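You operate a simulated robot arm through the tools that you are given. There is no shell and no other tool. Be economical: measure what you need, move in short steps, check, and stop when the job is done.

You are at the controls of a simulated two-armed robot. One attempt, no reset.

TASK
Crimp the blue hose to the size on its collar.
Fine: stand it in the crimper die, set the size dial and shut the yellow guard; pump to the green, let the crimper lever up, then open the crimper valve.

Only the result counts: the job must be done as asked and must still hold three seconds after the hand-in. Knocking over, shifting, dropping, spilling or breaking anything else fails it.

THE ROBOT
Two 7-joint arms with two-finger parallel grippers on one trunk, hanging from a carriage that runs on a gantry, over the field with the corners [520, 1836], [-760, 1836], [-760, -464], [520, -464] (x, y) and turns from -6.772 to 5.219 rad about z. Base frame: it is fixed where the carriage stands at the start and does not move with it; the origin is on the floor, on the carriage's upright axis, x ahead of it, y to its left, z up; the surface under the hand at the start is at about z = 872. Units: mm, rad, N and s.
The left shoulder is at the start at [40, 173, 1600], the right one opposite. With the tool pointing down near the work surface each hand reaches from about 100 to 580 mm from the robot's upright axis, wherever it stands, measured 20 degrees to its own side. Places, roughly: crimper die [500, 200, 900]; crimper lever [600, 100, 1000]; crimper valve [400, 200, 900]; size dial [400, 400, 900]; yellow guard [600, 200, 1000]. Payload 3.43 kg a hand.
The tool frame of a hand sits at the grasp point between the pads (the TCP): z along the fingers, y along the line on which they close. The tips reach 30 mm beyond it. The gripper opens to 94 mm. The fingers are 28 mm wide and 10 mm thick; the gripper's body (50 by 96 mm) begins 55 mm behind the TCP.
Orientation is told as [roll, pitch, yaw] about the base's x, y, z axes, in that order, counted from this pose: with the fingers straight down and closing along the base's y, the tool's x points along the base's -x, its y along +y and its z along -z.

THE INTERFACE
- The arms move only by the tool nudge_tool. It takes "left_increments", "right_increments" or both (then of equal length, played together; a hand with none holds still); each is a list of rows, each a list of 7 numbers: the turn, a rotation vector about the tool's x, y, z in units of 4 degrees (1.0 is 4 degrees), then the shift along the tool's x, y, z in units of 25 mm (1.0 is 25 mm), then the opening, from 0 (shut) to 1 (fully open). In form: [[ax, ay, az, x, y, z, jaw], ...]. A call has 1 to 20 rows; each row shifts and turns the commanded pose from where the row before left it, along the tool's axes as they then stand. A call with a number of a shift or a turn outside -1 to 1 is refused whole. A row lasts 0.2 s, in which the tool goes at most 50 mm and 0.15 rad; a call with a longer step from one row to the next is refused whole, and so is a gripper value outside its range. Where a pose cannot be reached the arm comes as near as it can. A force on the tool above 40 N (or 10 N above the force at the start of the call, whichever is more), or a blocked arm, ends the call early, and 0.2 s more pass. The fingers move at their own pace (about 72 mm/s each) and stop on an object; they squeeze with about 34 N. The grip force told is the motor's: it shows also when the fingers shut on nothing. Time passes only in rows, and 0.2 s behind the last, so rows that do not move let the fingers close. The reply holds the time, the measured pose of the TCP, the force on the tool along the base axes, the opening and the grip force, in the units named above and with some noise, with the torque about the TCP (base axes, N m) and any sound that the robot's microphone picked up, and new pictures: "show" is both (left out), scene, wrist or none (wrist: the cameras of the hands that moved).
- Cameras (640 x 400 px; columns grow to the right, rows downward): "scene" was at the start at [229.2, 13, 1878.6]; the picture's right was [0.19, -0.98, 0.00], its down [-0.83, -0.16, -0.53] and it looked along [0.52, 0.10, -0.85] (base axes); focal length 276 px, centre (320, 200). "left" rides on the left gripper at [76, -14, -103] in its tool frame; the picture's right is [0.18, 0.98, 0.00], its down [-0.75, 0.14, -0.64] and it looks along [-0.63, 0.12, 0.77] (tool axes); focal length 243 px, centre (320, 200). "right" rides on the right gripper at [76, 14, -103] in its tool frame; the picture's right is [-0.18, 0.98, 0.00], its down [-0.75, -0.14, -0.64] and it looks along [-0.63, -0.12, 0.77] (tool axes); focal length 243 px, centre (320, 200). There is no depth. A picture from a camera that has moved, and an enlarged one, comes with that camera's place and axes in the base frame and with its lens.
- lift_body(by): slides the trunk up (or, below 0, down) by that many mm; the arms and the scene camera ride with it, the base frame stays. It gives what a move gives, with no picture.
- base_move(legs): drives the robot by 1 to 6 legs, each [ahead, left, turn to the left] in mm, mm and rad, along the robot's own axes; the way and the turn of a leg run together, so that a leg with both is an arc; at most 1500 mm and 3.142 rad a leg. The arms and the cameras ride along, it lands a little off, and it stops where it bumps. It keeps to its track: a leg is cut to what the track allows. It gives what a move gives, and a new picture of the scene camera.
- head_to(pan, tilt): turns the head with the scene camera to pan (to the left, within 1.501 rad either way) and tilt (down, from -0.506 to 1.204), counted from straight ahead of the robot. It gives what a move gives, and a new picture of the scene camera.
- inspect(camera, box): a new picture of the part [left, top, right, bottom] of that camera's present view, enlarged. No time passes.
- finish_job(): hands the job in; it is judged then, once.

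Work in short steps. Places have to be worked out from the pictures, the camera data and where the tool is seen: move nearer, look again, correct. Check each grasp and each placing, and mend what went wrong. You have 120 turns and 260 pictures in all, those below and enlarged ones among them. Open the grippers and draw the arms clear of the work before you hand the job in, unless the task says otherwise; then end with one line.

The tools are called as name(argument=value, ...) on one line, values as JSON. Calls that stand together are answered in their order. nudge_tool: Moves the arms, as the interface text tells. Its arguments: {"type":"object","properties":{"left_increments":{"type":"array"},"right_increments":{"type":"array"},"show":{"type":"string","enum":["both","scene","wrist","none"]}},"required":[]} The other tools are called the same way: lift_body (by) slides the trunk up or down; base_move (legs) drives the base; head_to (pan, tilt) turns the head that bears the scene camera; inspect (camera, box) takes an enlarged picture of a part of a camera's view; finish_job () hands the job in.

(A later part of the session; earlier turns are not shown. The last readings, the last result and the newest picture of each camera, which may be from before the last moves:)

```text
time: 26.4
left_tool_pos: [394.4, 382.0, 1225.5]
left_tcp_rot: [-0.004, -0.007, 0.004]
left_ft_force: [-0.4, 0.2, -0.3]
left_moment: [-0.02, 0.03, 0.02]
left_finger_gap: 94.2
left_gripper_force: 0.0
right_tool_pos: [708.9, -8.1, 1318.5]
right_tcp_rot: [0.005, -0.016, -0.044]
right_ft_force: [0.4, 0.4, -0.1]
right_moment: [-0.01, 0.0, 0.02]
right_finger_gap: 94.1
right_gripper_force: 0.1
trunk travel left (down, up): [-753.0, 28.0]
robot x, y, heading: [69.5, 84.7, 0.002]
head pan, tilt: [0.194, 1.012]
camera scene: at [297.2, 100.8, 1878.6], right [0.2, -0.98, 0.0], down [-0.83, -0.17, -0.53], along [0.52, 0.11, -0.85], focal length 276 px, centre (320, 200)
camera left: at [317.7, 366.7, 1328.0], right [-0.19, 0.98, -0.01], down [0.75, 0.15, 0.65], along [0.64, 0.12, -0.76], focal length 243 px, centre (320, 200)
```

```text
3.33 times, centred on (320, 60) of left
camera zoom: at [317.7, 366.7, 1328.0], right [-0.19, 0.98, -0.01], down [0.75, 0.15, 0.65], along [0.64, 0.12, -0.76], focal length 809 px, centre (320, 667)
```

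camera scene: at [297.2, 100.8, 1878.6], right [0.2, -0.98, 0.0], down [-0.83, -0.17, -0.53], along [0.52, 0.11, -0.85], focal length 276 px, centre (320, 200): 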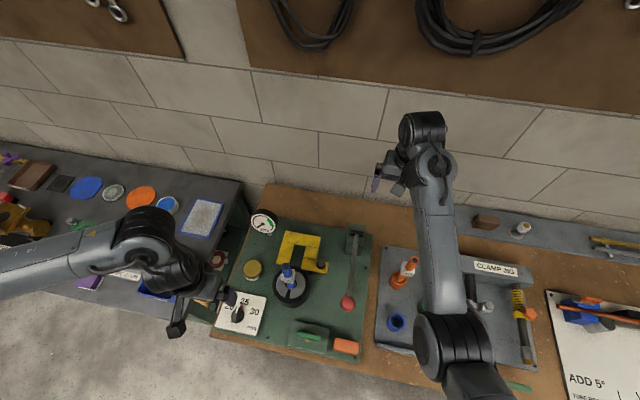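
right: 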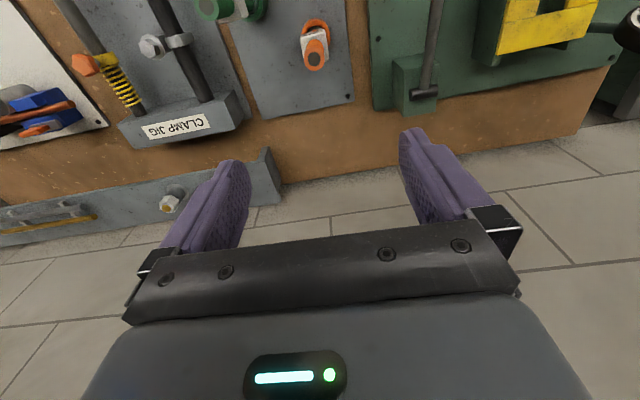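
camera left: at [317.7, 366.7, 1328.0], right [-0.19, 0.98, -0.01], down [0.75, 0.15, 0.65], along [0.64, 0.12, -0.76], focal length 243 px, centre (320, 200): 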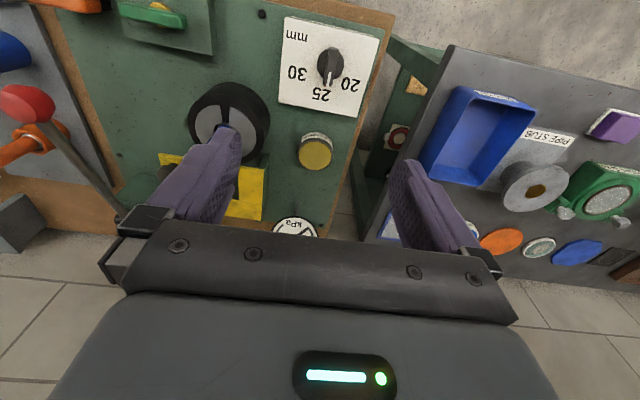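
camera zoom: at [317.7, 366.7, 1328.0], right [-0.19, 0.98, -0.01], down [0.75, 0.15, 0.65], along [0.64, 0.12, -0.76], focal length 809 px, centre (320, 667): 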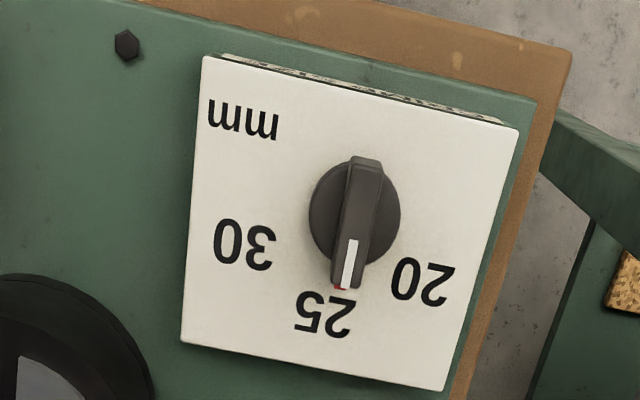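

The dial reads 25 and needs turning one step left to 20. I'm moving over the knob at about (386, 395) and descending part-way.

nudge_tool(left_increments=[[-0.06, 0.1, 0, 0.18, 0.26, 0.9, 1], [0, 0, 0, 0.18, 0.26, 0.9, 1], [0, 0, 0, 0, 0, 0.9, 1], [0, 0, 0, 0, 0, 0.9, 1], [0, 0, 0, 0, 0, 0.9, 0.5], [0, 0, 0, 0, 0, 0.9, 0.5], [0, 0, 0, 0, 0, 0, 0.5]], show="wrist")

inspect(camera="left", box=[230, 20, 410, 140])

```text
time: 28.0
left_tool_pos: [388.1, 394.9, 1089.8]
left_tcp_rot: [0.001, 0.0, 0.005]
left_ft_force: [0.7, 0.5, 0.7]
left_moment: [-0.02, -0.01, 0.0]
left_finger_gap: 46.8
left_gripper_force: 0.1
right_tool_pos: [708.7, -6.9, 1318.4]
right_tcp_rot: [0.005, -0.016, -0.044]
right_ft_force: [-0.5, 0.4, 0.1]
right_moment: [0.0, 0.01, -0.04]
right_finger_gap: 93.8
right_gripper_force: 0.2
trunk travel left (down, up): [-753.0, 28.0]
robot x, y, heading: [66.5, 85.5, 0.007]
head pan, tilt: [0.194, 1.012]
camera left: at [311.5, 380.3, 1193.4], right [-0.19, 0.98, 0.0], down [0.75, 0.15, 0.64], along [0.63, 0.12, -0.77], focal length 243 px, centre (320, 200)
```

left: 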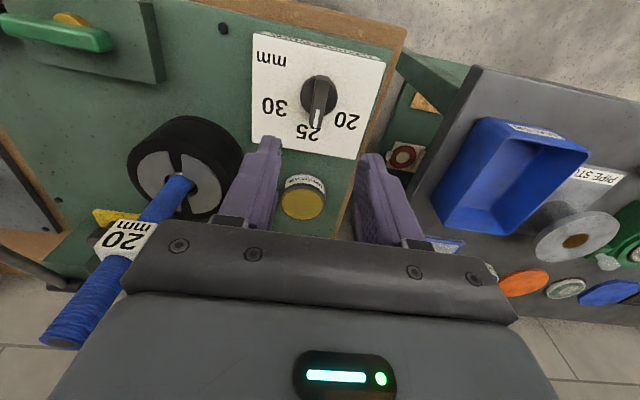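

```text
3.33 times, centred on (320, 80) of left
camera zoom: at [311.5, 380.3, 1193.4], right [-0.19, 0.98, 0.0], down [0.75, 0.15, 0.64], along [0.63, 0.12, -0.77], focal length 809 px, centre (320, 600)
```

zoom: 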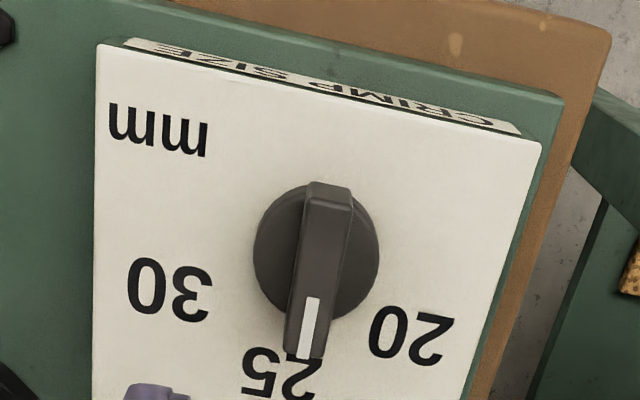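

The knob axis is nearly under the TCP and the bar points along +x. I'm lowering to about 990 to judge the height.

nudge_tool(left_increments=[[0, 0, 0, 0.04, 0, 0.9, 0.5], [0, 0, 0, 0, 0, 0.9, 0.5], [0, 0, 0, 0, 0, 0.9, 0.5], [0, 0, 0, 0, 0, 0.9, 0.5], [0, 0, 0, 0, 0, 0.4, 0.5], [0, 0, 0, 0, 0, 0, 0.5]], show="both")

```text
time: 29.4
left_tool_pos: [385.7, 393.3, 991.9]
left_tcp_rot: [0.0, 0.0, 0.004]
left_ft_force: [0.1, 1.2, -0.2]
left_moment: [-0.01, 0.05, 0.03]
left_finger_gap: 47.0
left_gripper_force: 0.0
right_tool_pos: [708.6, -7.1, 1318.4]
right_tcp_rot: [0.005, -0.016, -0.042]
right_ft_force: [0.5, 0.1, -0.1]
right_moment: [0.01, 0.01, 0.0]
right_finger_gap: 93.9
right_gripper_force: 0.1
trunk travel left (down, up): [-753.0, 28.0]
robot x, y, heading: [73.7, 84.4, 0.002]
head pan, tilt: [0.194, 1.012]
camera scene: at [297.2, 100.8, 1878.6], right [0.2, -0.98, 0.0], down [-0.83, -0.17, -0.53], along [0.52, 0.11, -0.85], focal length 276 px, centre (320, 200)
camera left: at [309.6, 378.5, 1094.2], right [-0.19, 0.98, 0.0], down [0.75, 0.15, 0.64], along [0.63, 0.12, -0.77], focal length 243 px, centre (320, 200)
```

scene: 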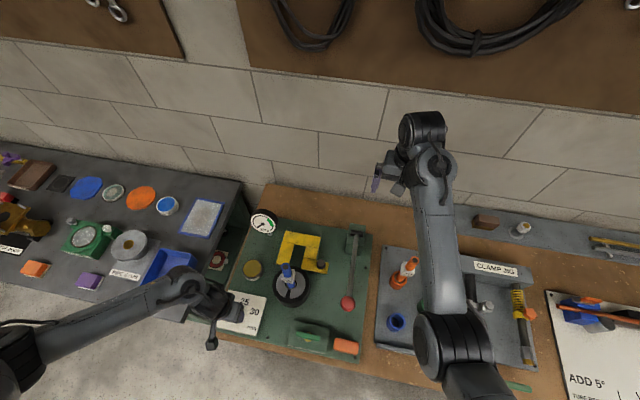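
left: 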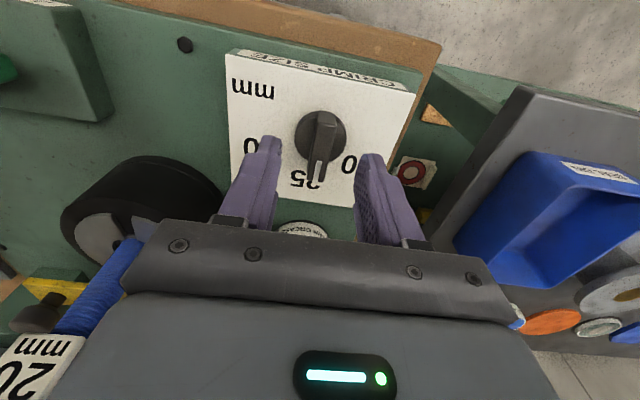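

The bar top is at about z 941. I'm lowering to put the tips about 10 mm below it, then I'll look.

nudge_tool(left_increments=[[0, 0, 0, 0, 0, 0.6, 0.5], [0, 0, 0, 0, 0, 0.6, 0.5], [0, 0, 0, 0, 0, 0, 0.35], [0, 0, 0, 0, 0, 0, 0.35]], show="none")

inspect(camera="left", box=[200, 40, 440, 240])

```text
time: 30.4
left_tool_pos: [384.7, 394.8, 960.9]
left_tcp_rot: [0.0, 0.001, 0.005]
left_ft_force: [0.1, -0.3, 0.6]
left_moment: [0.01, 0.0, 0.01]
left_finger_gap: 32.7
left_gripper_force: 0.1
right_tool_pos: [708.6, -6.9, 1318.9]
right_tcp_rot: [0.005, -0.016, -0.042]
right_ft_force: [-0.2, 0.7, 0.3]
right_moment: [-0.01, -0.01, 0.01]
right_finger_gap: 94.0
right_gripper_force: 0.2
trunk travel left (down, up): [-753.0, 28.0]
robot x, y, heading: [71.6, 85.8, 0.009]
head pan, tilt: [0.194, 1.012]
```

```text
2.00 times, centred on (320, 140) of left
camera zoom: at [309.7, 379.7, 1063.0], right [-0.19, 0.98, 0.0], down [0.75, 0.15, 0.64], along [0.63, 0.12, -0.77], focal length 485 px, centre (320, 320)
```

zoom: 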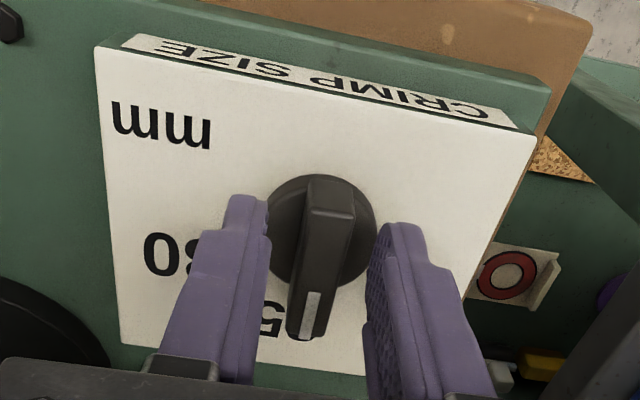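

The fingers straddle the bar. I'm closing and checking the grip.

nudge_tool(left_increments=[[0, 0, 0, 0, 0, 0, 0], [0, 0, 0, 0, 0, 0, 0], [0, 0, 0, 0, 0, 0, 0]], show="none")

inspect(camera="left", box=[200, 40, 440, 240])

```text
time: 31.2
left_tool_pos: [385.8, 396.5, 959.7]
left_tcp_rot: [0.003, -0.001, 0.007]
left_ft_force: [1.6, 2.9, -4.8]
left_moment: [0.03, 0.11, 0.02]
left_finger_gap: 13.9
left_gripper_force: 44.1
right_tool_pos: [707.9, -6.7, 1319.5]
right_tcp_rot: [0.009, -0.015, -0.045]
right_ft_force: [0.2, 0.7, -0.7]
right_moment: [0.03, 0.0, 0.0]
right_finger_gap: 94.1
right_gripper_force: 0.0
trunk travel left (down, up): [-753.0, 28.0]
robot x, y, heading: [67.1, 85.7, 0.01]
head pan, tilt: [0.194, 1.012]
```

```text
2.00 times, centred on (320, 140) of left
camera zoom: at [309.7, 380.4, 1063.1], right [-0.19, 0.98, 0.0], down [0.75, 0.14, 0.64], along [0.63, 0.12, -0.77], focal length 485 px, centre (320, 320)
```

zoom: 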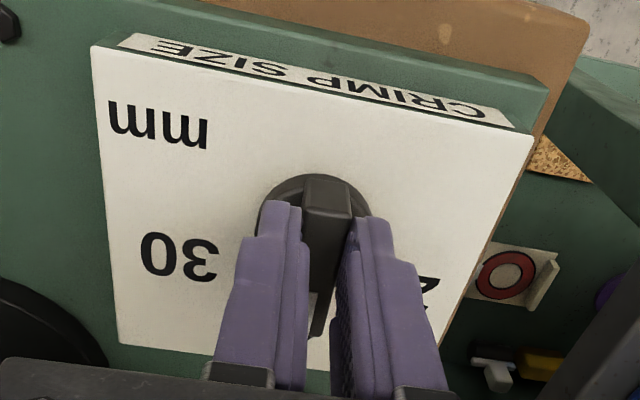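

The bar is gripped. I'm turning it counter-clockwise (seen from above) by 60°.

nudge_tool(left_increments=[[0, 0, -1, 0, 0, 0, 0], [0, 0, -1, 0, 0, 0, 0], [0, 0, -1, 0, 0, 0, 0], [0, 0, -1, 0, 0, 0, 0], [0, 0, -1, 0, 0, 0, 0], [0, 0, -1, 0, 0, 0, 0], [0, 0, -1, 0, 0, 0, 0], [0, 0, -1, 0, 0, 0, 0], [0, 0, -1, 0, 0, 0, 0], [0, 0, -1, 0, 0, 0, 0], [0, 0, -1, 0, 0, 0, 0], [0, 0, -1, 0, 0, 0, 0], [0, 0, -1, 0, 0, 0, 0], [0, 0, -1, 0, 0, 0, 0], [0, 0, -1, 0, 0, 0, 0], [0, 0, 0, 0, 0, 0, 0]], show="both")

```text
time: 34.6
left_tool_pos: [388.9, 387.1, 960.8]
left_tcp_rot: [-0.009, 0.005, 1.052]
left_ft_force: [16.2, -28.3, 0.2]
left_moment: [0.28, -0.69, -0.36]
left_finger_gap: 13.9
left_gripper_force: 45.6
right_tool_pos: [710.1, -11.0, 1320.6]
right_tcp_rot: [0.001, -0.02, -0.044]
right_ft_force: [-0.4, 0.2, 0.3]
right_moment: [-0.01, -0.01, 0.03]
right_finger_gap: 94.2
right_gripper_force: 0.0
trunk travel left (down, up): [-753.0, 28.0]
robot x, y, heading: [70.9, 87.3, 0.004]
head pan, tilt: [0.194, 1.012]
camera scene: at [298.1, 99.1, 1879.4], right [0.2, -0.98, 0.0], down [-0.83, -0.17, -0.53], along [0.52, 0.1, -0.85], focal length 276 px, centre (320, 200)
camera left: at [364.6, 314.9, 1064.5], right [-0.94, 0.33, -0.01], down [0.25, 0.73, 0.64], along [0.21, 0.6, -0.77], focal length 243 px, centre (320, 200)
```

scene: 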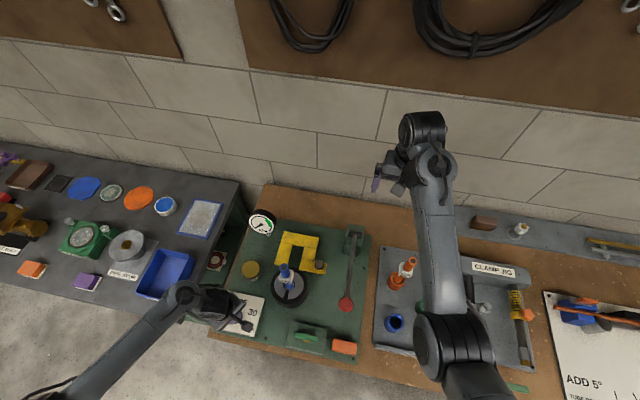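
left: 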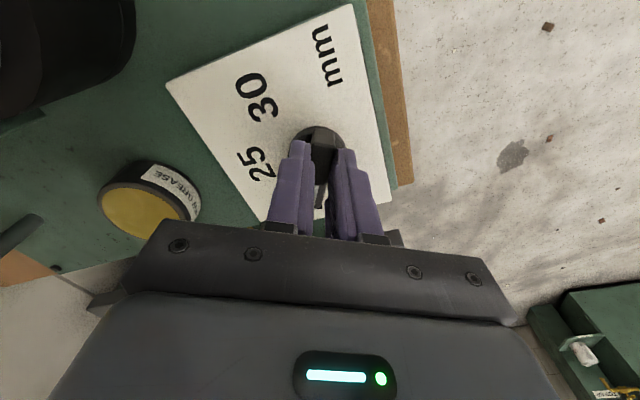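

It has turned. I'll open to relax the side force, and look at where it points.

nudge_tool(left_increments=[[0, 0, 0, 0, 0, 0, 0.3], [0, 0, 0, 0, 0, 0, 0.6], [0, 0, 0, 0, 0, 0, 0.6], [0, 0, 0, 0, 0, -1, 0.6], [0, 0, 0, 0, 0, -1, 0.6], [0, 0, 0, 0, 0, -1, 0.6], [0, 0, 0, 0, 0, -1, 0.6], [0, 0, 0, 0, 0, 0, 0.6]], show="both")

inspect(camera="left", box=[220, 20, 420, 180])

```text
time: 36.4
left_tool_pos: [386.3, 393.2, 1061.8]
left_tcp_rot: [-0.001, 0.0, 1.055]
left_ft_force: [1.0, 0.7, 0.5]
left_moment: [0.01, 0.01, 0.0]
left_finger_gap: 56.2
left_gripper_force: 0.1
right_tool_pos: [708.4, -7.1, 1318.9]
right_tcp_rot: [0.007, -0.017, -0.044]
right_ft_force: [0.1, -0.8, 0.2]
right_moment: [0.01, -0.01, -0.03]
right_finger_gap: 94.2
right_gripper_force: 0.0
trunk travel left (down, up): [-753.0, 28.0]
robot x, y, heading: [66.6, 87.7, 0.003]
head pan, tilt: [0.194, 1.012]
camera scene: at [297.2, 100.8, 1878.7], right [0.2, -0.98, 0.0], down [-0.83, -0.17, -0.53], along [0.52, 0.11, -0.85], focal length 276 px, centre (320, 200)
camera left: at [361.0, 320.6, 1164.6], right [-0.95, 0.33, 0.0], down [0.25, 0.72, 0.64], along [0.21, 0.61, -0.77], focal length 243 px, centre (320, 200)
```

scene: 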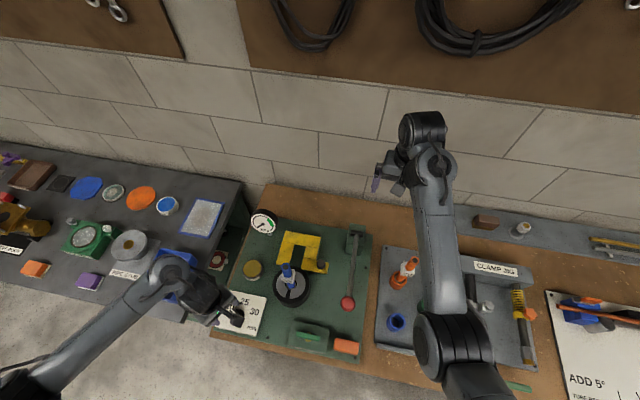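
left: 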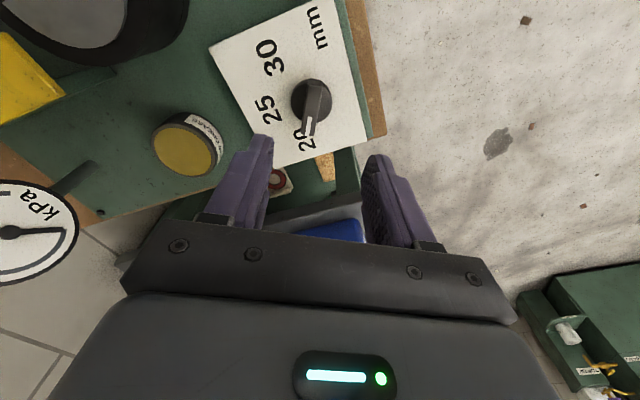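

```text
2.50 times, centred on (320, 100) of left
camera zoom: at [361.0, 320.6, 1164.6], right [-0.95, 0.33, 0.0], down [0.25, 0.72, 0.64], along [0.21, 0.61, -0.77], focal length 606 px, centre (320, 450)
```

zoom: 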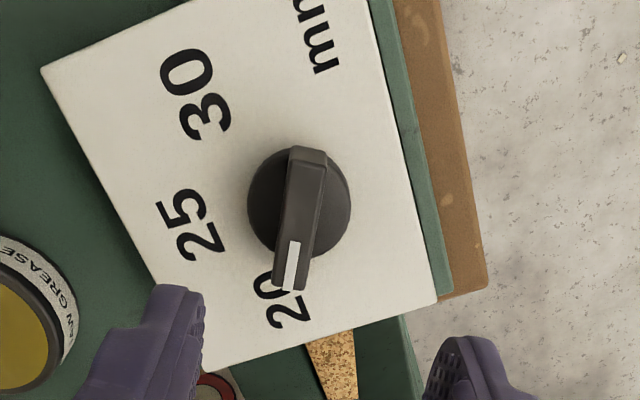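

The pointer now sits on 20. I'm raising and turning the wrist back, then I'll verify the dial and study the guard from the scene camera.

nudge_tool(left_increments=[[0, 0, 1, 0, 0, -0.5, 1], [0, 0, 1, 0, 0, -0.5, 1], [0, 0, 1, 0, 0, -0.5, 1], [0, 0, 1, 0, 0, -0.5, 1], [0, 0, 1, 0, 0, -0.5, 1], [0, 0, 1, 0, 0, -0.5, 1], [0, 0, 1, 0, 0, -0.5, 1], [0, 0, 1, 0, 0, -0.5, 1], [0, 0, 1, 0, 0, -0.5, 1], [0, 0, 1, 0, 0, -0.5, 1], [0, 0, 1, 0, 0, -0.5, 1], [0, 0, 1, 0, 0, -0.5, 1], [0, 0, 1, 0, 0, -0.5, 1], [0, 0, 1, 0, 0, -0.5, 1], [0, 0, 1, 0, 0, 0, 1], [0, 0, 0, 0, 0, 0, 1]], show="scene")

inspect(camera="scene", box=[220, 215, 360, 345])

inspect(camera="left", box=[120, 0, 440, 200])

```text
time: 39.8
left_tool_pos: [387.0, 395.2, 1236.6]
left_tcp_rot: [0.0, -0.002, 0.006]
left_ft_force: [-0.3, -0.1, -0.9]
left_moment: [0.04, 0.0, -0.01]
left_finger_gap: 94.0
left_gripper_force: 0.1
right_tool_pos: [708.0, -6.4, 1319.9]
right_tcp_rot: [0.004, -0.016, -0.044]
right_ft_force: [0.5, 0.6, 0.1]
right_moment: [-0.04, -0.03, 0.01]
right_finger_gap: 93.9
right_gripper_force: 0.0
trunk travel left (down, up): [-753.0, 28.0]
robot x, y, heading: [66.9, 85.7, 0.004]
head pan, tilt: [0.194, 1.012]
camera scene: at [297.2, 100.8, 1878.6], right [0.2, -0.98, 0.0], down [-0.83, -0.17, -0.53], along [0.52, 0.11, -0.85], focal length 276 px, centre (320, 200)
```

scene: 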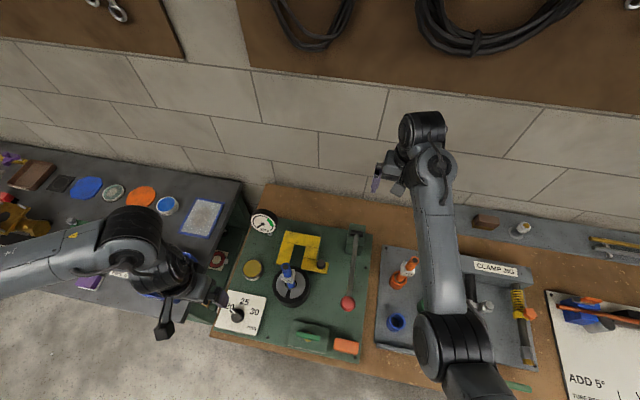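

```text
3.08 times, centred on (290, 280) of scene
camera zoom: at [297.2, 100.8, 1878.6], right [0.2, -0.98, 0.0], down [-0.83, -0.17, -0.53], along [0.52, 0.11, -0.85], focal length 848 px, centre (412, -46)
```

zoom: 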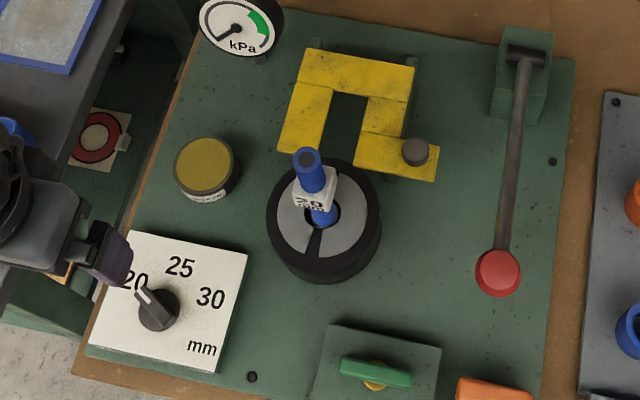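

```text
2.00 times, centred on (280, 100) of left
camera zoom: at [310.7, 380.2, 1339.2], right [-0.19, 0.98, 0.0], down [0.75, 0.14, 0.64], along [0.63, 0.12, -0.77], focal length 485 px, centre (400, 400)
```

zoom: 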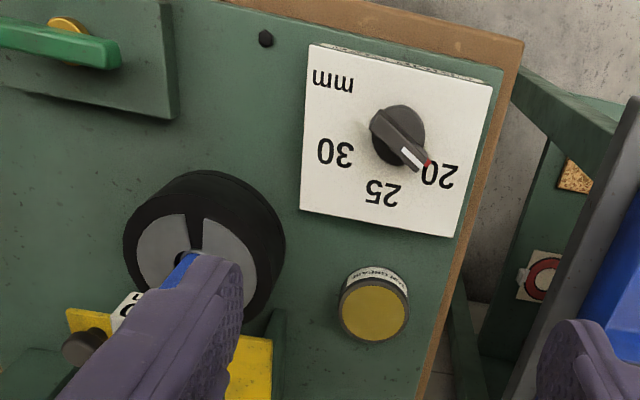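

I'll check the pointer more closely in both views.

inspect(camera="left", box=[260, 15, 380, 125])

inspect(camera="scene", box=[235, 285, 285, 340])

```text
3.64 times, centred on (320, 70) of left
camera zoom: at [310.7, 380.2, 1339.2], right [-0.19, 0.98, 0.0], down [0.75, 0.14, 0.64], along [0.63, 0.12, -0.77], focal length 882 px, centre (320, 673)
```

zoom: 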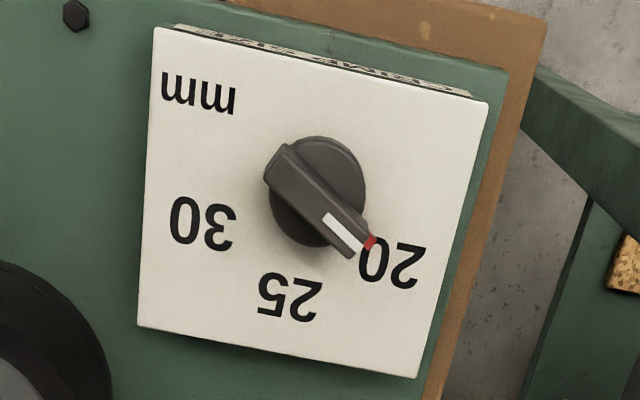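

```text
7.27 times, centred on (260, 312) of scene
camera zoom: at [297.2, 100.8, 1878.6], right [0.2, -0.98, 0.0], down [-0.83, -0.17, -0.53], along [0.52, 0.11, -0.85], focal length 2004 px, centre (756, -618)
```

zoom: 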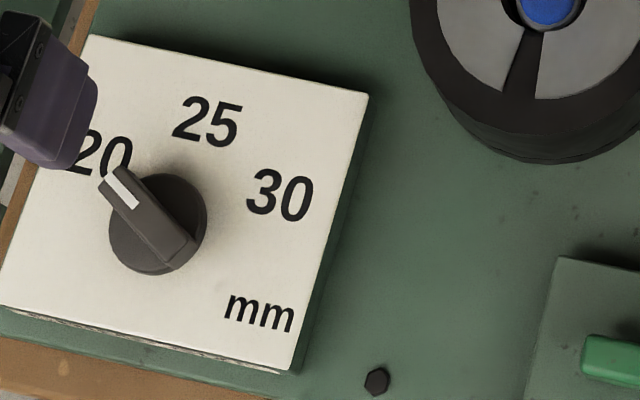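

The dial looks a few degrees short of 20, and the knob axis is better estimated at (395, 390). I'll re-grip centred at 60° yaw to square it up.

nudge_tool(left_increments=[[0, 0, 0, -0.32, -0.2, 0, 1], [0, 0, -1, 0, 0, 0.5, 0.6], [0, 0, -1, 0, 0, 0.5, 0.6], [0, 0, -1, 0, 0, 0.5, 0.6], [0, 0, -1, 0, 0, 0.5, 0.6], [0, 0, -1, 0, 0, 0.5, 0.6], [0, 0, -1, 0, 0, 0.5, 0.6], [0, 0, -1, 0, 0, 0.5, 0.6], [0, 0, -1, 0, 0, 0.5, 0.6], [0, 0, -1, 0, 0, 0.5, 0.6], [0, 0, -1, 0, 0, 0.5, 0.6], [0, 0, -1, 0, 0, 0.5, 0.6], [0, 0, -1, 0, 0, 0.5, 0.6], [0, 0, -1, 0, 0, 0.5, 0.6], [0, 0, -1, 0, 0, 0.5, 0.6], [0, 0, -1, 0, 0, 0, 0.6], [0, 0, 0, 0, 0, 0, 0.6]], show="none")

inspect(camera="left", box=[220, 20, 420, 180])

```text
time: 43.4
left_tool_pos: [393.8, 389.7, 1060.8]
left_tcp_rot: [0.001, 0.0, 1.055]
left_ft_force: [0.6, -0.3, -0.3]
left_moment: [-0.04, -0.01, 0.02]
left_finger_gap: 56.5
left_gripper_force: 0.0
right_tool_pos: [708.3, -7.0, 1319.5]
right_tcp_rot: [0.006, -0.017, -0.044]
right_ft_force: [-0.3, 0.2, 0.3]
right_moment: [0.01, -0.02, -0.02]
right_finger_gap: 94.0
right_gripper_force: 0.1
trunk travel left (down, up): [-753.0, 28.0]
robot x, y, heading: [68.0, 88.2, 0.009]
head pan, tilt: [0.194, 1.012]
```

```text
2.50 times, centred on (320, 100) of left
camera zoom: at [367.9, 316.8, 1164.3], right [-0.95, 0.33, 0.0], down [0.25, 0.72, 0.64], along [0.21, 0.61, -0.77], focal length 606 px, centre (320, 450)
```

zoom: 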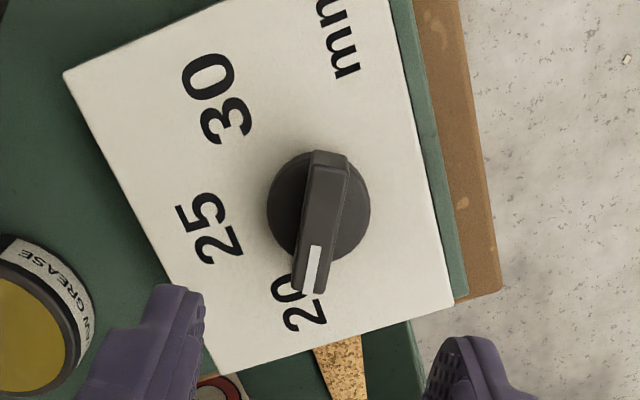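

It's centred now. I'm lowering and squeezing at 60° so the pads square the bar, then releasing and rising.

nudge_tool(left_increments=[[0, 0, 0, 0, 0, 1, 0.5], [0, 0, 0, 0, 0, 1, 0.5], [0, 0, 0, 0, 0, 1, 0.5], [0, 0, 0, 0, 0, 1, 0.5], [0, 0, 0, 0, 0, 0, 0.5], [0, 0, 0, 0, 0, 0, 0], [0, 0, 0, 0, 0, 0, 0], [0, 0, 0, 0, 0, 0, 0], [0, 0, 0, 0, 0, 0, 0]], show="none")

nudge_tool(left_increments=[[0, 0, 0, 0, 0, 0, 0.3], [0, 0, 0, 0, 0, 0, 0.6], [0, 0, 0, 0, 0, 0, 0.6], [0, 0, 0, 0, 0, -1, 0.6], [0, 0, 0, 0, 0, -1, 0.6], [0, 0, 0, 0, 0, -1, 0.6], [0, 0, 0, 0, 0, -1, 0.6], [0, 0, 0, 0, 0, 0, 0.6]], show="none")

inspect(camera="left", box=[220, 20, 420, 180])

```text
time: 45.4
left_tool_pos: [392.0, 390.2, 961.3]
left_tcp_rot: [0.004, 0.001, 1.055]
left_ft_force: [-0.8, 2.4, -5.0]
left_moment: [0.1, 0.0, -0.09]
left_finger_gap: 13.8
left_gripper_force: 44.8
right_tool_pos: [708.7, -6.4, 1318.2]
right_tcp_rot: [0.006, -0.016, -0.043]
right_ft_force: [0.3, -0.7, 0.4]
right_moment: [0.0, -0.04, -0.01]
right_finger_gap: 94.1
right_gripper_force: 0.0
trunk travel left (down, up): [-753.0, 28.0]
robot x, y, heading: [71.0, 85.4, 0.01]
head pan, tilt: [0.194, 1.012]
```

```text
time: 47.2
left_tool_pos: [395.3, 389.8, 1060.3]
left_tcp_rot: [0.0, -0.001, 1.055]
left_ft_force: [0.4, -0.1, 1.0]
left_moment: [-0.04, 0.04, 0.01]
left_finger_gap: 56.3
left_gripper_force: 0.0
right_tool_pos: [708.9, -7.1, 1318.7]
right_tcp_rot: [0.006, -0.017, -0.044]
right_ft_force: [0.2, 0.2, -0.4]
right_moment: [-0.01, 0.02, 0.01]
right_finger_gap: 94.1
right_gripper_force: 0.0
trunk travel left (down, up): [-753.0, 28.0]
robot x, y, heading: [68.3, 88.1, 0.006]
head pan, tilt: [0.194, 1.012]
```

```text
2.50 times, centred on (320, 100) of left
camera zoom: at [369.7, 316.5, 1163.6], right [-0.95, 0.33, 0.0], down [0.25, 0.72, 0.64], along [0.21, 0.61, -0.77], focal length 606 px, centre (320, 450)
```

zoom: 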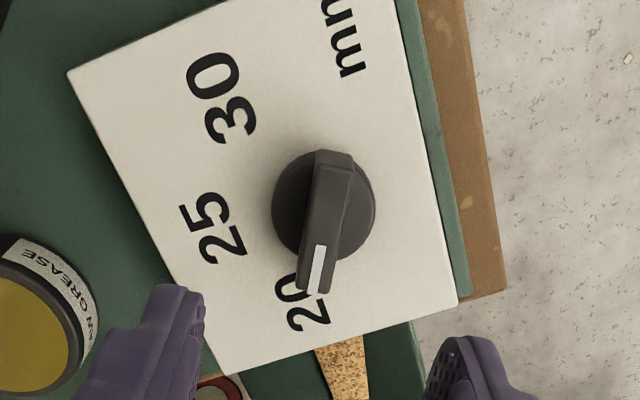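

The dial is squarely on 20. Next I'm raising, turning the wrist back and moving over to view the guard.

nudge_tool(left_increments=[[0, 0, 1, 0, 0, -0.7, 0.6], [0, 0, 1, 0, 0, -0.7, 0.6], [0, 0, 1, 0, 0, -0.7, 0.6], [0, 0, 1, 0, 0, -0.7, 0.6], [0, 0, 1, 0, 0, -0.7, 0.6], [0, 0, 1, 0, 0, -0.7, 0.6], [0, 0, 1, 0, 0, -0.7, 0.6], [0, 0, 1, 0, 0, -0.7, 0.6], [0, 0, 1, 0, 0, -0.5, 0.6], [0, 0, 1, 0, 0, 0, 0.6], [0, 0, 1, 0, 0, 0, 0.6], [0, 0, 1, 0, 0, 0, 0.6], [0, 0, 1, 0, 0, 0, 0.6], [0, 0, 1, 0, 0, 0, 0.6], [0, 0, 1, 0, 0, 0, 0.6], [0, 0, 0, 0, 0, 0, 0.6]], show="none")

nudge_tool(left_increments=[[0, 0, 0, -0.3, -0.97, 0, 0.6], [0, 0, 0, -0.3, -0.97, 0, 0.6], [0, 0, 0, -0.3, -0.97, 0, 0.6], [0, 0, 0, -0.3, -0.97, 0, 0.6], [0, 0, 0, -0.3, -0.97, 0, 0.6], [0, 0, 0, -0.3, -0.97, 0, 0.6], [0, 0, 0, -0.3, -0.97, 0, 0.6], [0, 0, 0, -0.3, -0.97, 0, 0.6], [0, 0, 0, -0.3, -0.97, 0, 0.6], [0, 0, 0, -0.3, -0.97, 0, 0.6], [0, 0, 0, 0, 0, 0, 0.6]], show="both")

```text
time: 50.6
left_tool_pos: [394.7, 397.7, 1204.3]
left_tcp_rot: [0.0, -0.002, 0.005]
left_ft_force: [0.6, 0.5, 0.1]
left_moment: [-0.05, 0.02, -0.03]
left_finger_gap: 56.5
left_gripper_force: 0.0
left hand out of reach, approached as far as the arm can: row 1, 2, 4
right_tool_pos: [709.5, -6.5, 1318.5]
right_tcp_rot: [0.006, -0.018, -0.044]
right_ft_force: [0.6, 0.0, -0.1]
right_moment: [-0.01, 0.01, -0.01]
right_finger_gap: 93.8
right_gripper_force: 0.0
trunk travel left (down, up): [-753.0, 28.0]
robot x, y, heading: [70.2, 82.7, 0.005]
head pan, tilt: [0.194, 1.012]
```

```text
time: 53.0
left_tool_pos: [473.3, 153.9, 1202.3]
left_tcp_rot: [-0.001, 0.0, 0.005]
left_ft_force: [0.1, -0.2, -0.4]
left_moment: [-0.01, -0.02, -0.02]
left_finger_gap: 56.5
left_gripper_force: 0.1
right_tool_pos: [709.4, -7.2, 1318.8]
right_tcp_rot: [0.004, -0.016, -0.044]
right_ft_force: [0.1, -0.6, -0.2]
right_moment: [0.0, 0.02, 0.0]
right_finger_gap: 93.8
right_gripper_force: 0.0
trunk travel left (down, up): [-753.0, 28.0]
robot x, y, heading: [64.9, 87.0, 0.006]
head pan, tilt: [0.194, 1.012]
camera scene: at [297.2, 100.8, 1878.7], right [0.2, -0.98, 0.0], down [-0.83, -0.17, -0.53], along [0.52, 0.11, -0.85], focal length 276 px, centre (320, 200)
camera left: at [398.2, 139.0, 1305.8], right [-0.19, 0.98, 0.0], down [0.75, 0.15, 0.64], along [0.63, 0.12, -0.77], focal length 243 px, centre (320, 200)
```

scene: 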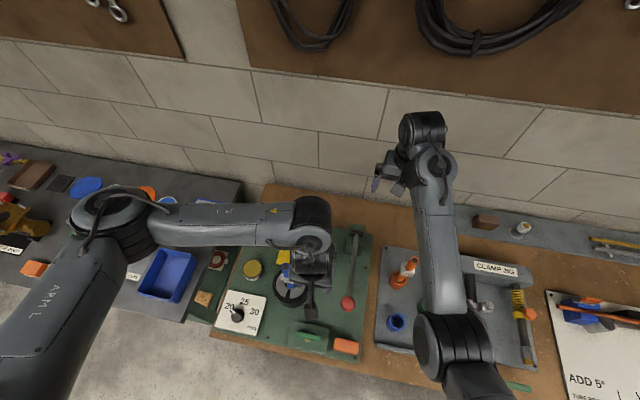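
left: 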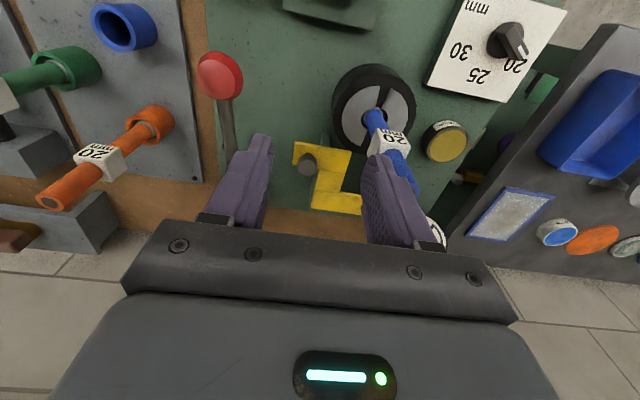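

I'm zooming in on the guard and its supports.

inspect(camera="left", box=[230, 60, 450, 220])

inspect(camera="scene", box=[230, 200, 370, 310])

```text
2.50 times, centred on (340, 140) of left
camera zoom: at [398.2, 139.0, 1305.8], right [-0.19, 0.98, 0.0], down [0.75, 0.15, 0.64], along [0.63, 0.12, -0.77], focal length 606 px, centre (270, 350)
```

zoom: 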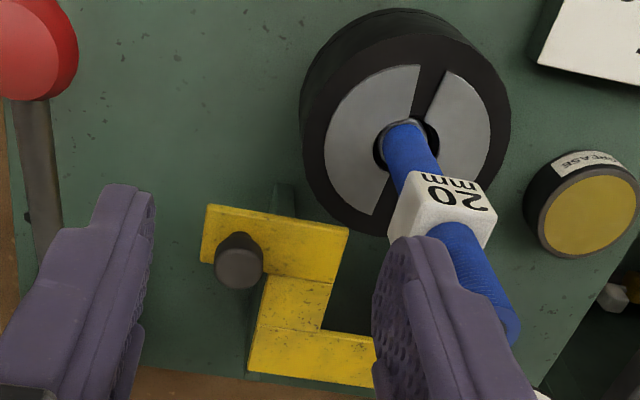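

```text
3.64 times, centred on (300, 255) of scene
camera zoom: at [297.2, 100.8, 1878.7], right [0.2, -0.98, 0.0], down [-0.83, -0.17, -0.53], along [0.52, 0.11, -0.85], focal length 1002 px, centre (393, 0)
```

zoom: 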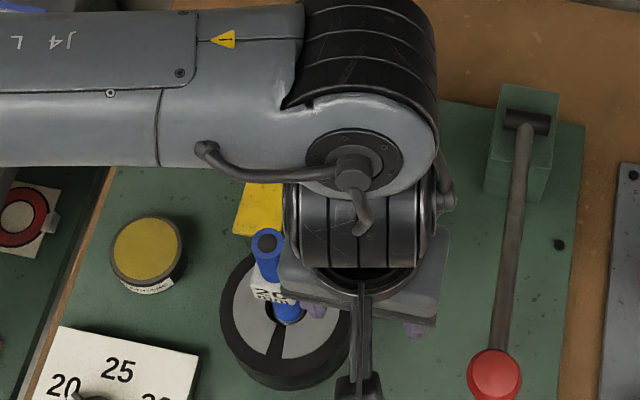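

The guard is a flat yellow U, its slot facing the die, with an upright knob at its near right corner. I'm moving over the knob at about (590, 157) and descending part-way.

nudge_tool(left_increments=[[0, 0, 0, -0.78, 0.02, 0, 0.75], [0, 0, 0, -0.78, 0.02, 0, 0.75], [0, 0, 0, -0.78, 0.02, 0, 0.75], [0, 0, 0, -0.78, 0.02, 0, 0.75], [0, 0, 0, -0.78, 0.02, 0, 0.75], [0, 0, 0, -0.78, 0.02, 0, 0.75], [0, 0, 0, 0, 0, 1, 0.75], [0, 0, 0, 0, 0, 1, 0.75], [0, 0, 0, 0, 0, 1, 0.75], [0, 0, 0, 0, 0, 1, 0.75], [0, 0, 0, 0, 0, 0, 0.75]], show="wrist")

inspect(camera="left", box=[220, 40, 420, 200])

```text
time: 55.4
left_tool_pos: [586.5, 159.7, 1104.8]
left_tcp_rot: [0.0, 0.0, 0.006]
left_ft_force: [0.0, 0.6, -0.2]
left_moment: [-0.02, -0.01, -0.01]
left_finger_gap: 70.3
left_gripper_force: 0.1
right_tool_pos: [708.8, -7.9, 1319.5]
right_tcp_rot: [0.004, -0.016, -0.045]
right_ft_force: [0.4, -0.4, -0.5]
right_moment: [0.03, -0.05, 0.03]
right_finger_gap: 94.1
right_gripper_force: 0.0
trunk travel left (down, up): [-753.0, 28.0]
robot x, y, heading: [65.0, 86.6, 0.009]
head pan, tilt: [0.194, 1.012]
camera left: at [511.6, 144.4, 1207.2], right [-0.19, 0.98, 0.0], down [0.75, 0.15, 0.64], along [0.63, 0.12, -0.77], focal length 243 px, centre (320, 200)
```

left: 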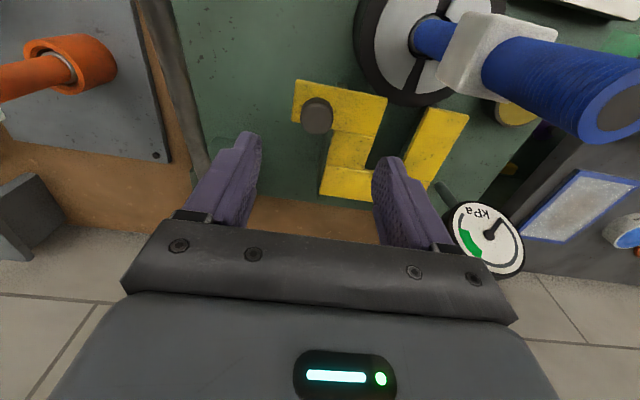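

```text
2.50 times, centred on (320, 120) of left
camera zoom: at [511.6, 144.4, 1207.2], right [-0.19, 0.98, 0.0], down [0.75, 0.15, 0.64], along [0.63, 0.12, -0.77], focal length 606 px, centre (320, 400)
```

zoom: 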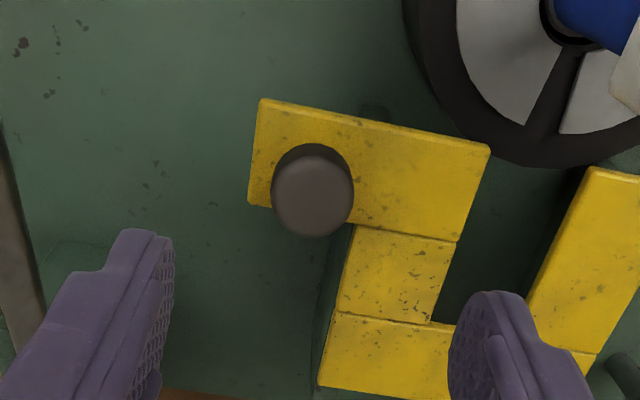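

The knob top is at about (597, 157, 984). I'm centring and lowering the fingers around it, then closing.

nudge_tool(left_increments=[[0, 0, 0, -0.42, -0.1, 0.8, 0.75], [0, 0, 0, 0, 0, 0.8, 0.75], [0, 0, 0, 0, 0, 0.8, 0.75], [0, 0, 0, 0, 0, 0.8, 0.75], [0, 0, 0, 0, 0, 0.6, 0.75], [0, 0, 0, 0, 0, 0, 0.75]], show="none")

inspect(camera="left", box=[200, 60, 440, 260])

inspect(camera="scene", box=[230, 200, 370, 310])

```text
time: 56.8
left_tool_pos: [601.0, 154.7, 1009.2]
left_tcp_rot: [0.002, -0.001, 0.007]
left_ft_force: [0.0, 0.1, 0.3]
left_moment: [-0.02, 0.0, 0.02]
left_finger_gap: 70.5
left_gripper_force: 0.0
right_tool_pos: [709.5, -6.3, 1319.7]
right_tcp_rot: [0.006, -0.016, -0.043]
right_ft_force: [0.3, 0.0, 0.2]
right_moment: [0.0, 0.01, -0.01]
right_finger_gap: 94.2
right_gripper_force: 0.2
trunk travel left (down, up): [-753.0, 28.0]
robot x, y, heading: [67.4, 84.1, 0.01]
head pan, tilt: [0.194, 1.012]
```

```text
2.00 times, centred on (320, 160) of left
camera zoom: at [524.8, 141.2, 1112.2], right [-0.19, 0.98, 0.0], down [0.75, 0.15, 0.64], along [0.63, 0.12, -0.77], focal length 485 px, centre (320, 280)
```

zoom: 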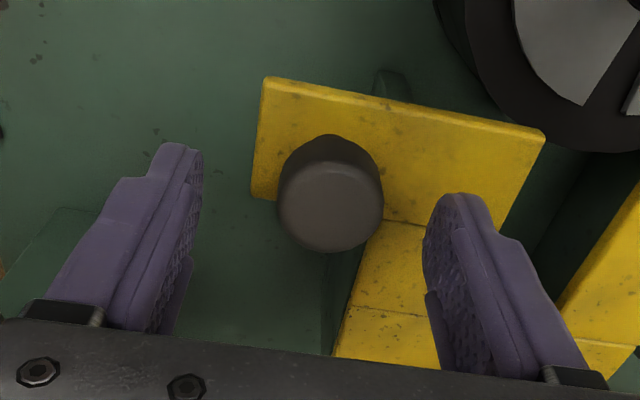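

```text
3.64 times, centred on (300, 255) of scene
camera zoom: at [297.2, 100.8, 1878.6], right [0.2, -0.98, 0.0], down [-0.83, -0.17, -0.53], along [0.52, 0.11, -0.85], focal length 1002 px, centre (393, 0)
```

zoom: 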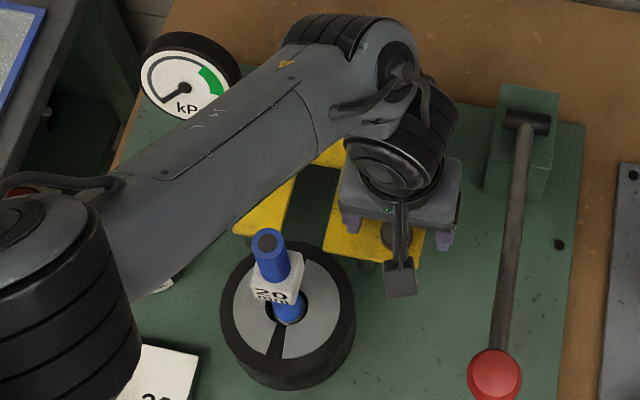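

The fingers straddle the knob. I'm lowering 5 mm more, centring in y, and closing.

nudge_tool(left_increments=[[0, 0, 0, 0.08, 0.1, 0.2, 0.75], [0, 0, 0, 0, 0, 0, 0.3], [0, 0, 0, 0, 0, 0, 0], [0, 0, 0, 0, 0, 0, 0], [0, 0, 0, 0, 0, 0, 0]], show="none")

inspect(camera="left", box=[200, 60, 440, 260])

```text
time: 58.0
left_tool_pos: [596.9, 158.0, 1004.4]
left_tcp_rot: [0.0, -0.002, 0.006]
left_ft_force: [-0.5, -2.2, -0.2]
left_moment: [0.27, -0.63, -0.08]
left_finger_gap: 29.8
left_gripper_force: 45.4
right_tool_pos: [707.6, -8.7, 1319.5]
right_tcp_rot: [0.006, -0.017, -0.043]
right_ft_force: [0.0, 0.1, 0.3]
right_moment: [0.0, -0.02, 0.01]
right_finger_gap: 93.9
right_gripper_force: 0.1
trunk travel left (down, up): [-753.0, 28.0]
robot x, y, heading: [69.3, 85.9, 0.002]
head pan, tilt: [0.194, 1.012]
```

```text
2.00 times, centred on (320, 160) of left
camera zoom: at [522.1, 142.8, 1107.3], right [-0.19, 0.98, 0.0], down [0.75, 0.15, 0.64], along [0.63, 0.12, -0.77], focal length 485 px, centre (320, 280)
```

zoom: 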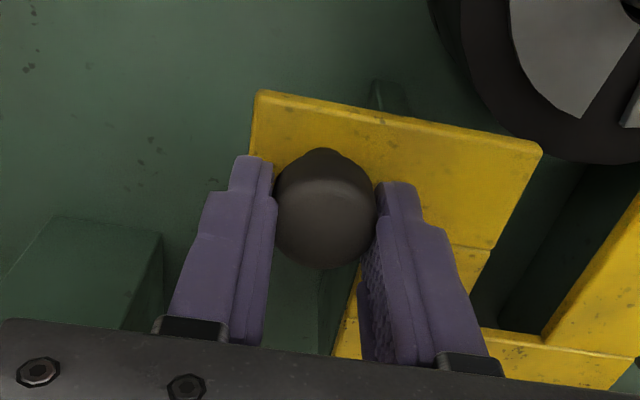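

The knob is gripped. I'm pulling the guard toward the robot in small steps.

nudge_tool(left_increments=[[0, 0, 0, 0.3, 0, 0, 0], [0, 0, 0, 0.3, 0, 0, 0], [0, 0, 0, 0.3, 0, 0, 0], [0, 0, 0, 0.3, 0, 0, 0], [0, 0, 0, 0, 0, 0, 0]], show="both")

```text
time: 59.2
left_tool_pos: [565.6, 157.2, 1005.9]
left_tcp_rot: [-0.003, -0.002, 0.006]
left_ft_force: [-0.3, -5.1, 0.7]
left_moment: [0.27, -0.67, -0.03]
left_finger_gap: 29.6
left_gripper_force: 44.9
right_tool_pos: [708.9, -8.3, 1319.2]
right_tcp_rot: [0.006, -0.017, -0.043]
right_ft_force: [0.1, 0.2, -1.1]
right_moment: [0.0, -0.02, 0.03]
right_finger_gap: 94.1
right_gripper_force: 0.0
trunk travel left (down, up): [-753.0, 28.0]
robot x, y, heading: [68.6, 91.3, 0.009]
head pan, tilt: [0.194, 1.012]
camera scene: at [297.2, 100.5, 1878.7], right [0.2, -0.98, 0.0], down [-0.83, -0.17, -0.53], along [0.52, 0.1, -0.85], focal length 276 px, centre (320, 200)
camera left: at [490.2, 143.0, 1107.4], right [-0.19, 0.98, 0.0], down [0.75, 0.15, 0.64], along [0.63, 0.12, -0.77], focal length 243 px, centre (320, 200)
```

scene: 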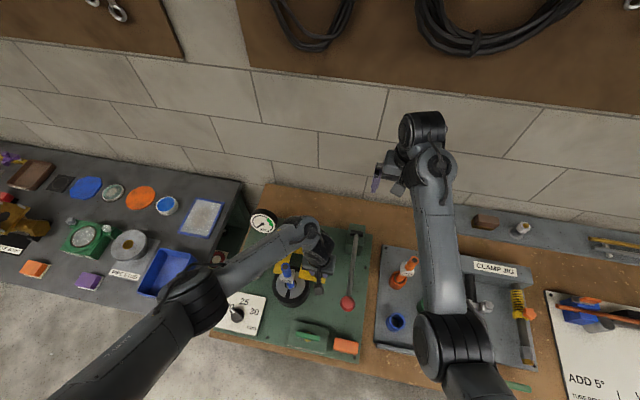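
left: 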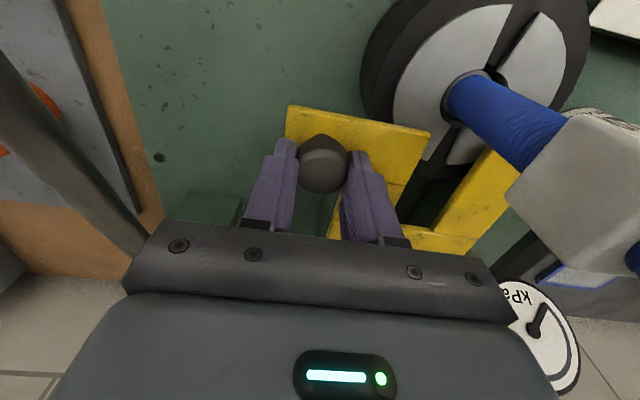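

The guard slides freely. I'll check the arm's clearance to the hose before continuing.

inspect(camera="scene", box=[230, 200, 370, 310])

inspect(camera="left", box=[280, 40, 560, 260])

```text
3.64 times, centred on (300, 255) of scene
camera zoom: at [297.2, 100.5, 1878.7], right [0.2, -0.98, 0.0], down [-0.83, -0.17, -0.53], along [0.52, 0.1, -0.85], focal length 1002 px, centre (393, 0)
```

zoom: 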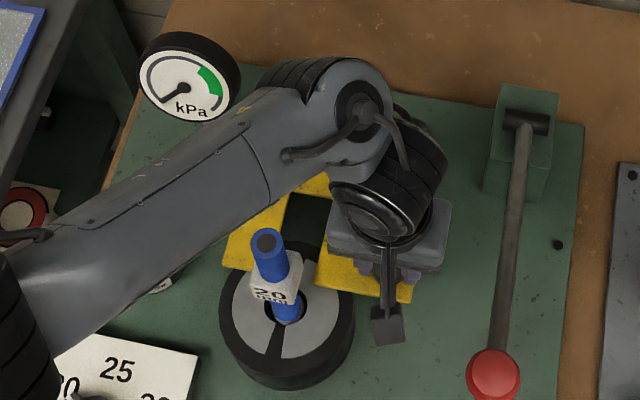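

```text
1.82 times, centred on (420, 150) of left
camera zoom: at [490.2, 143.0, 1107.4], right [-0.19, 0.98, 0.0], down [0.75, 0.15, 0.64], along [0.63, 0.12, -0.77], focal length 441 px, centre (138, 291)
```

zoom: 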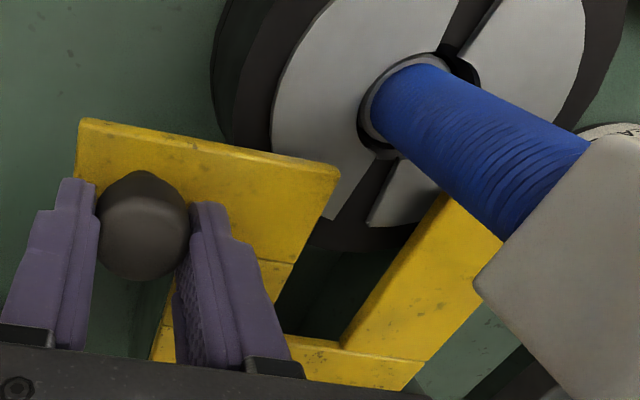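

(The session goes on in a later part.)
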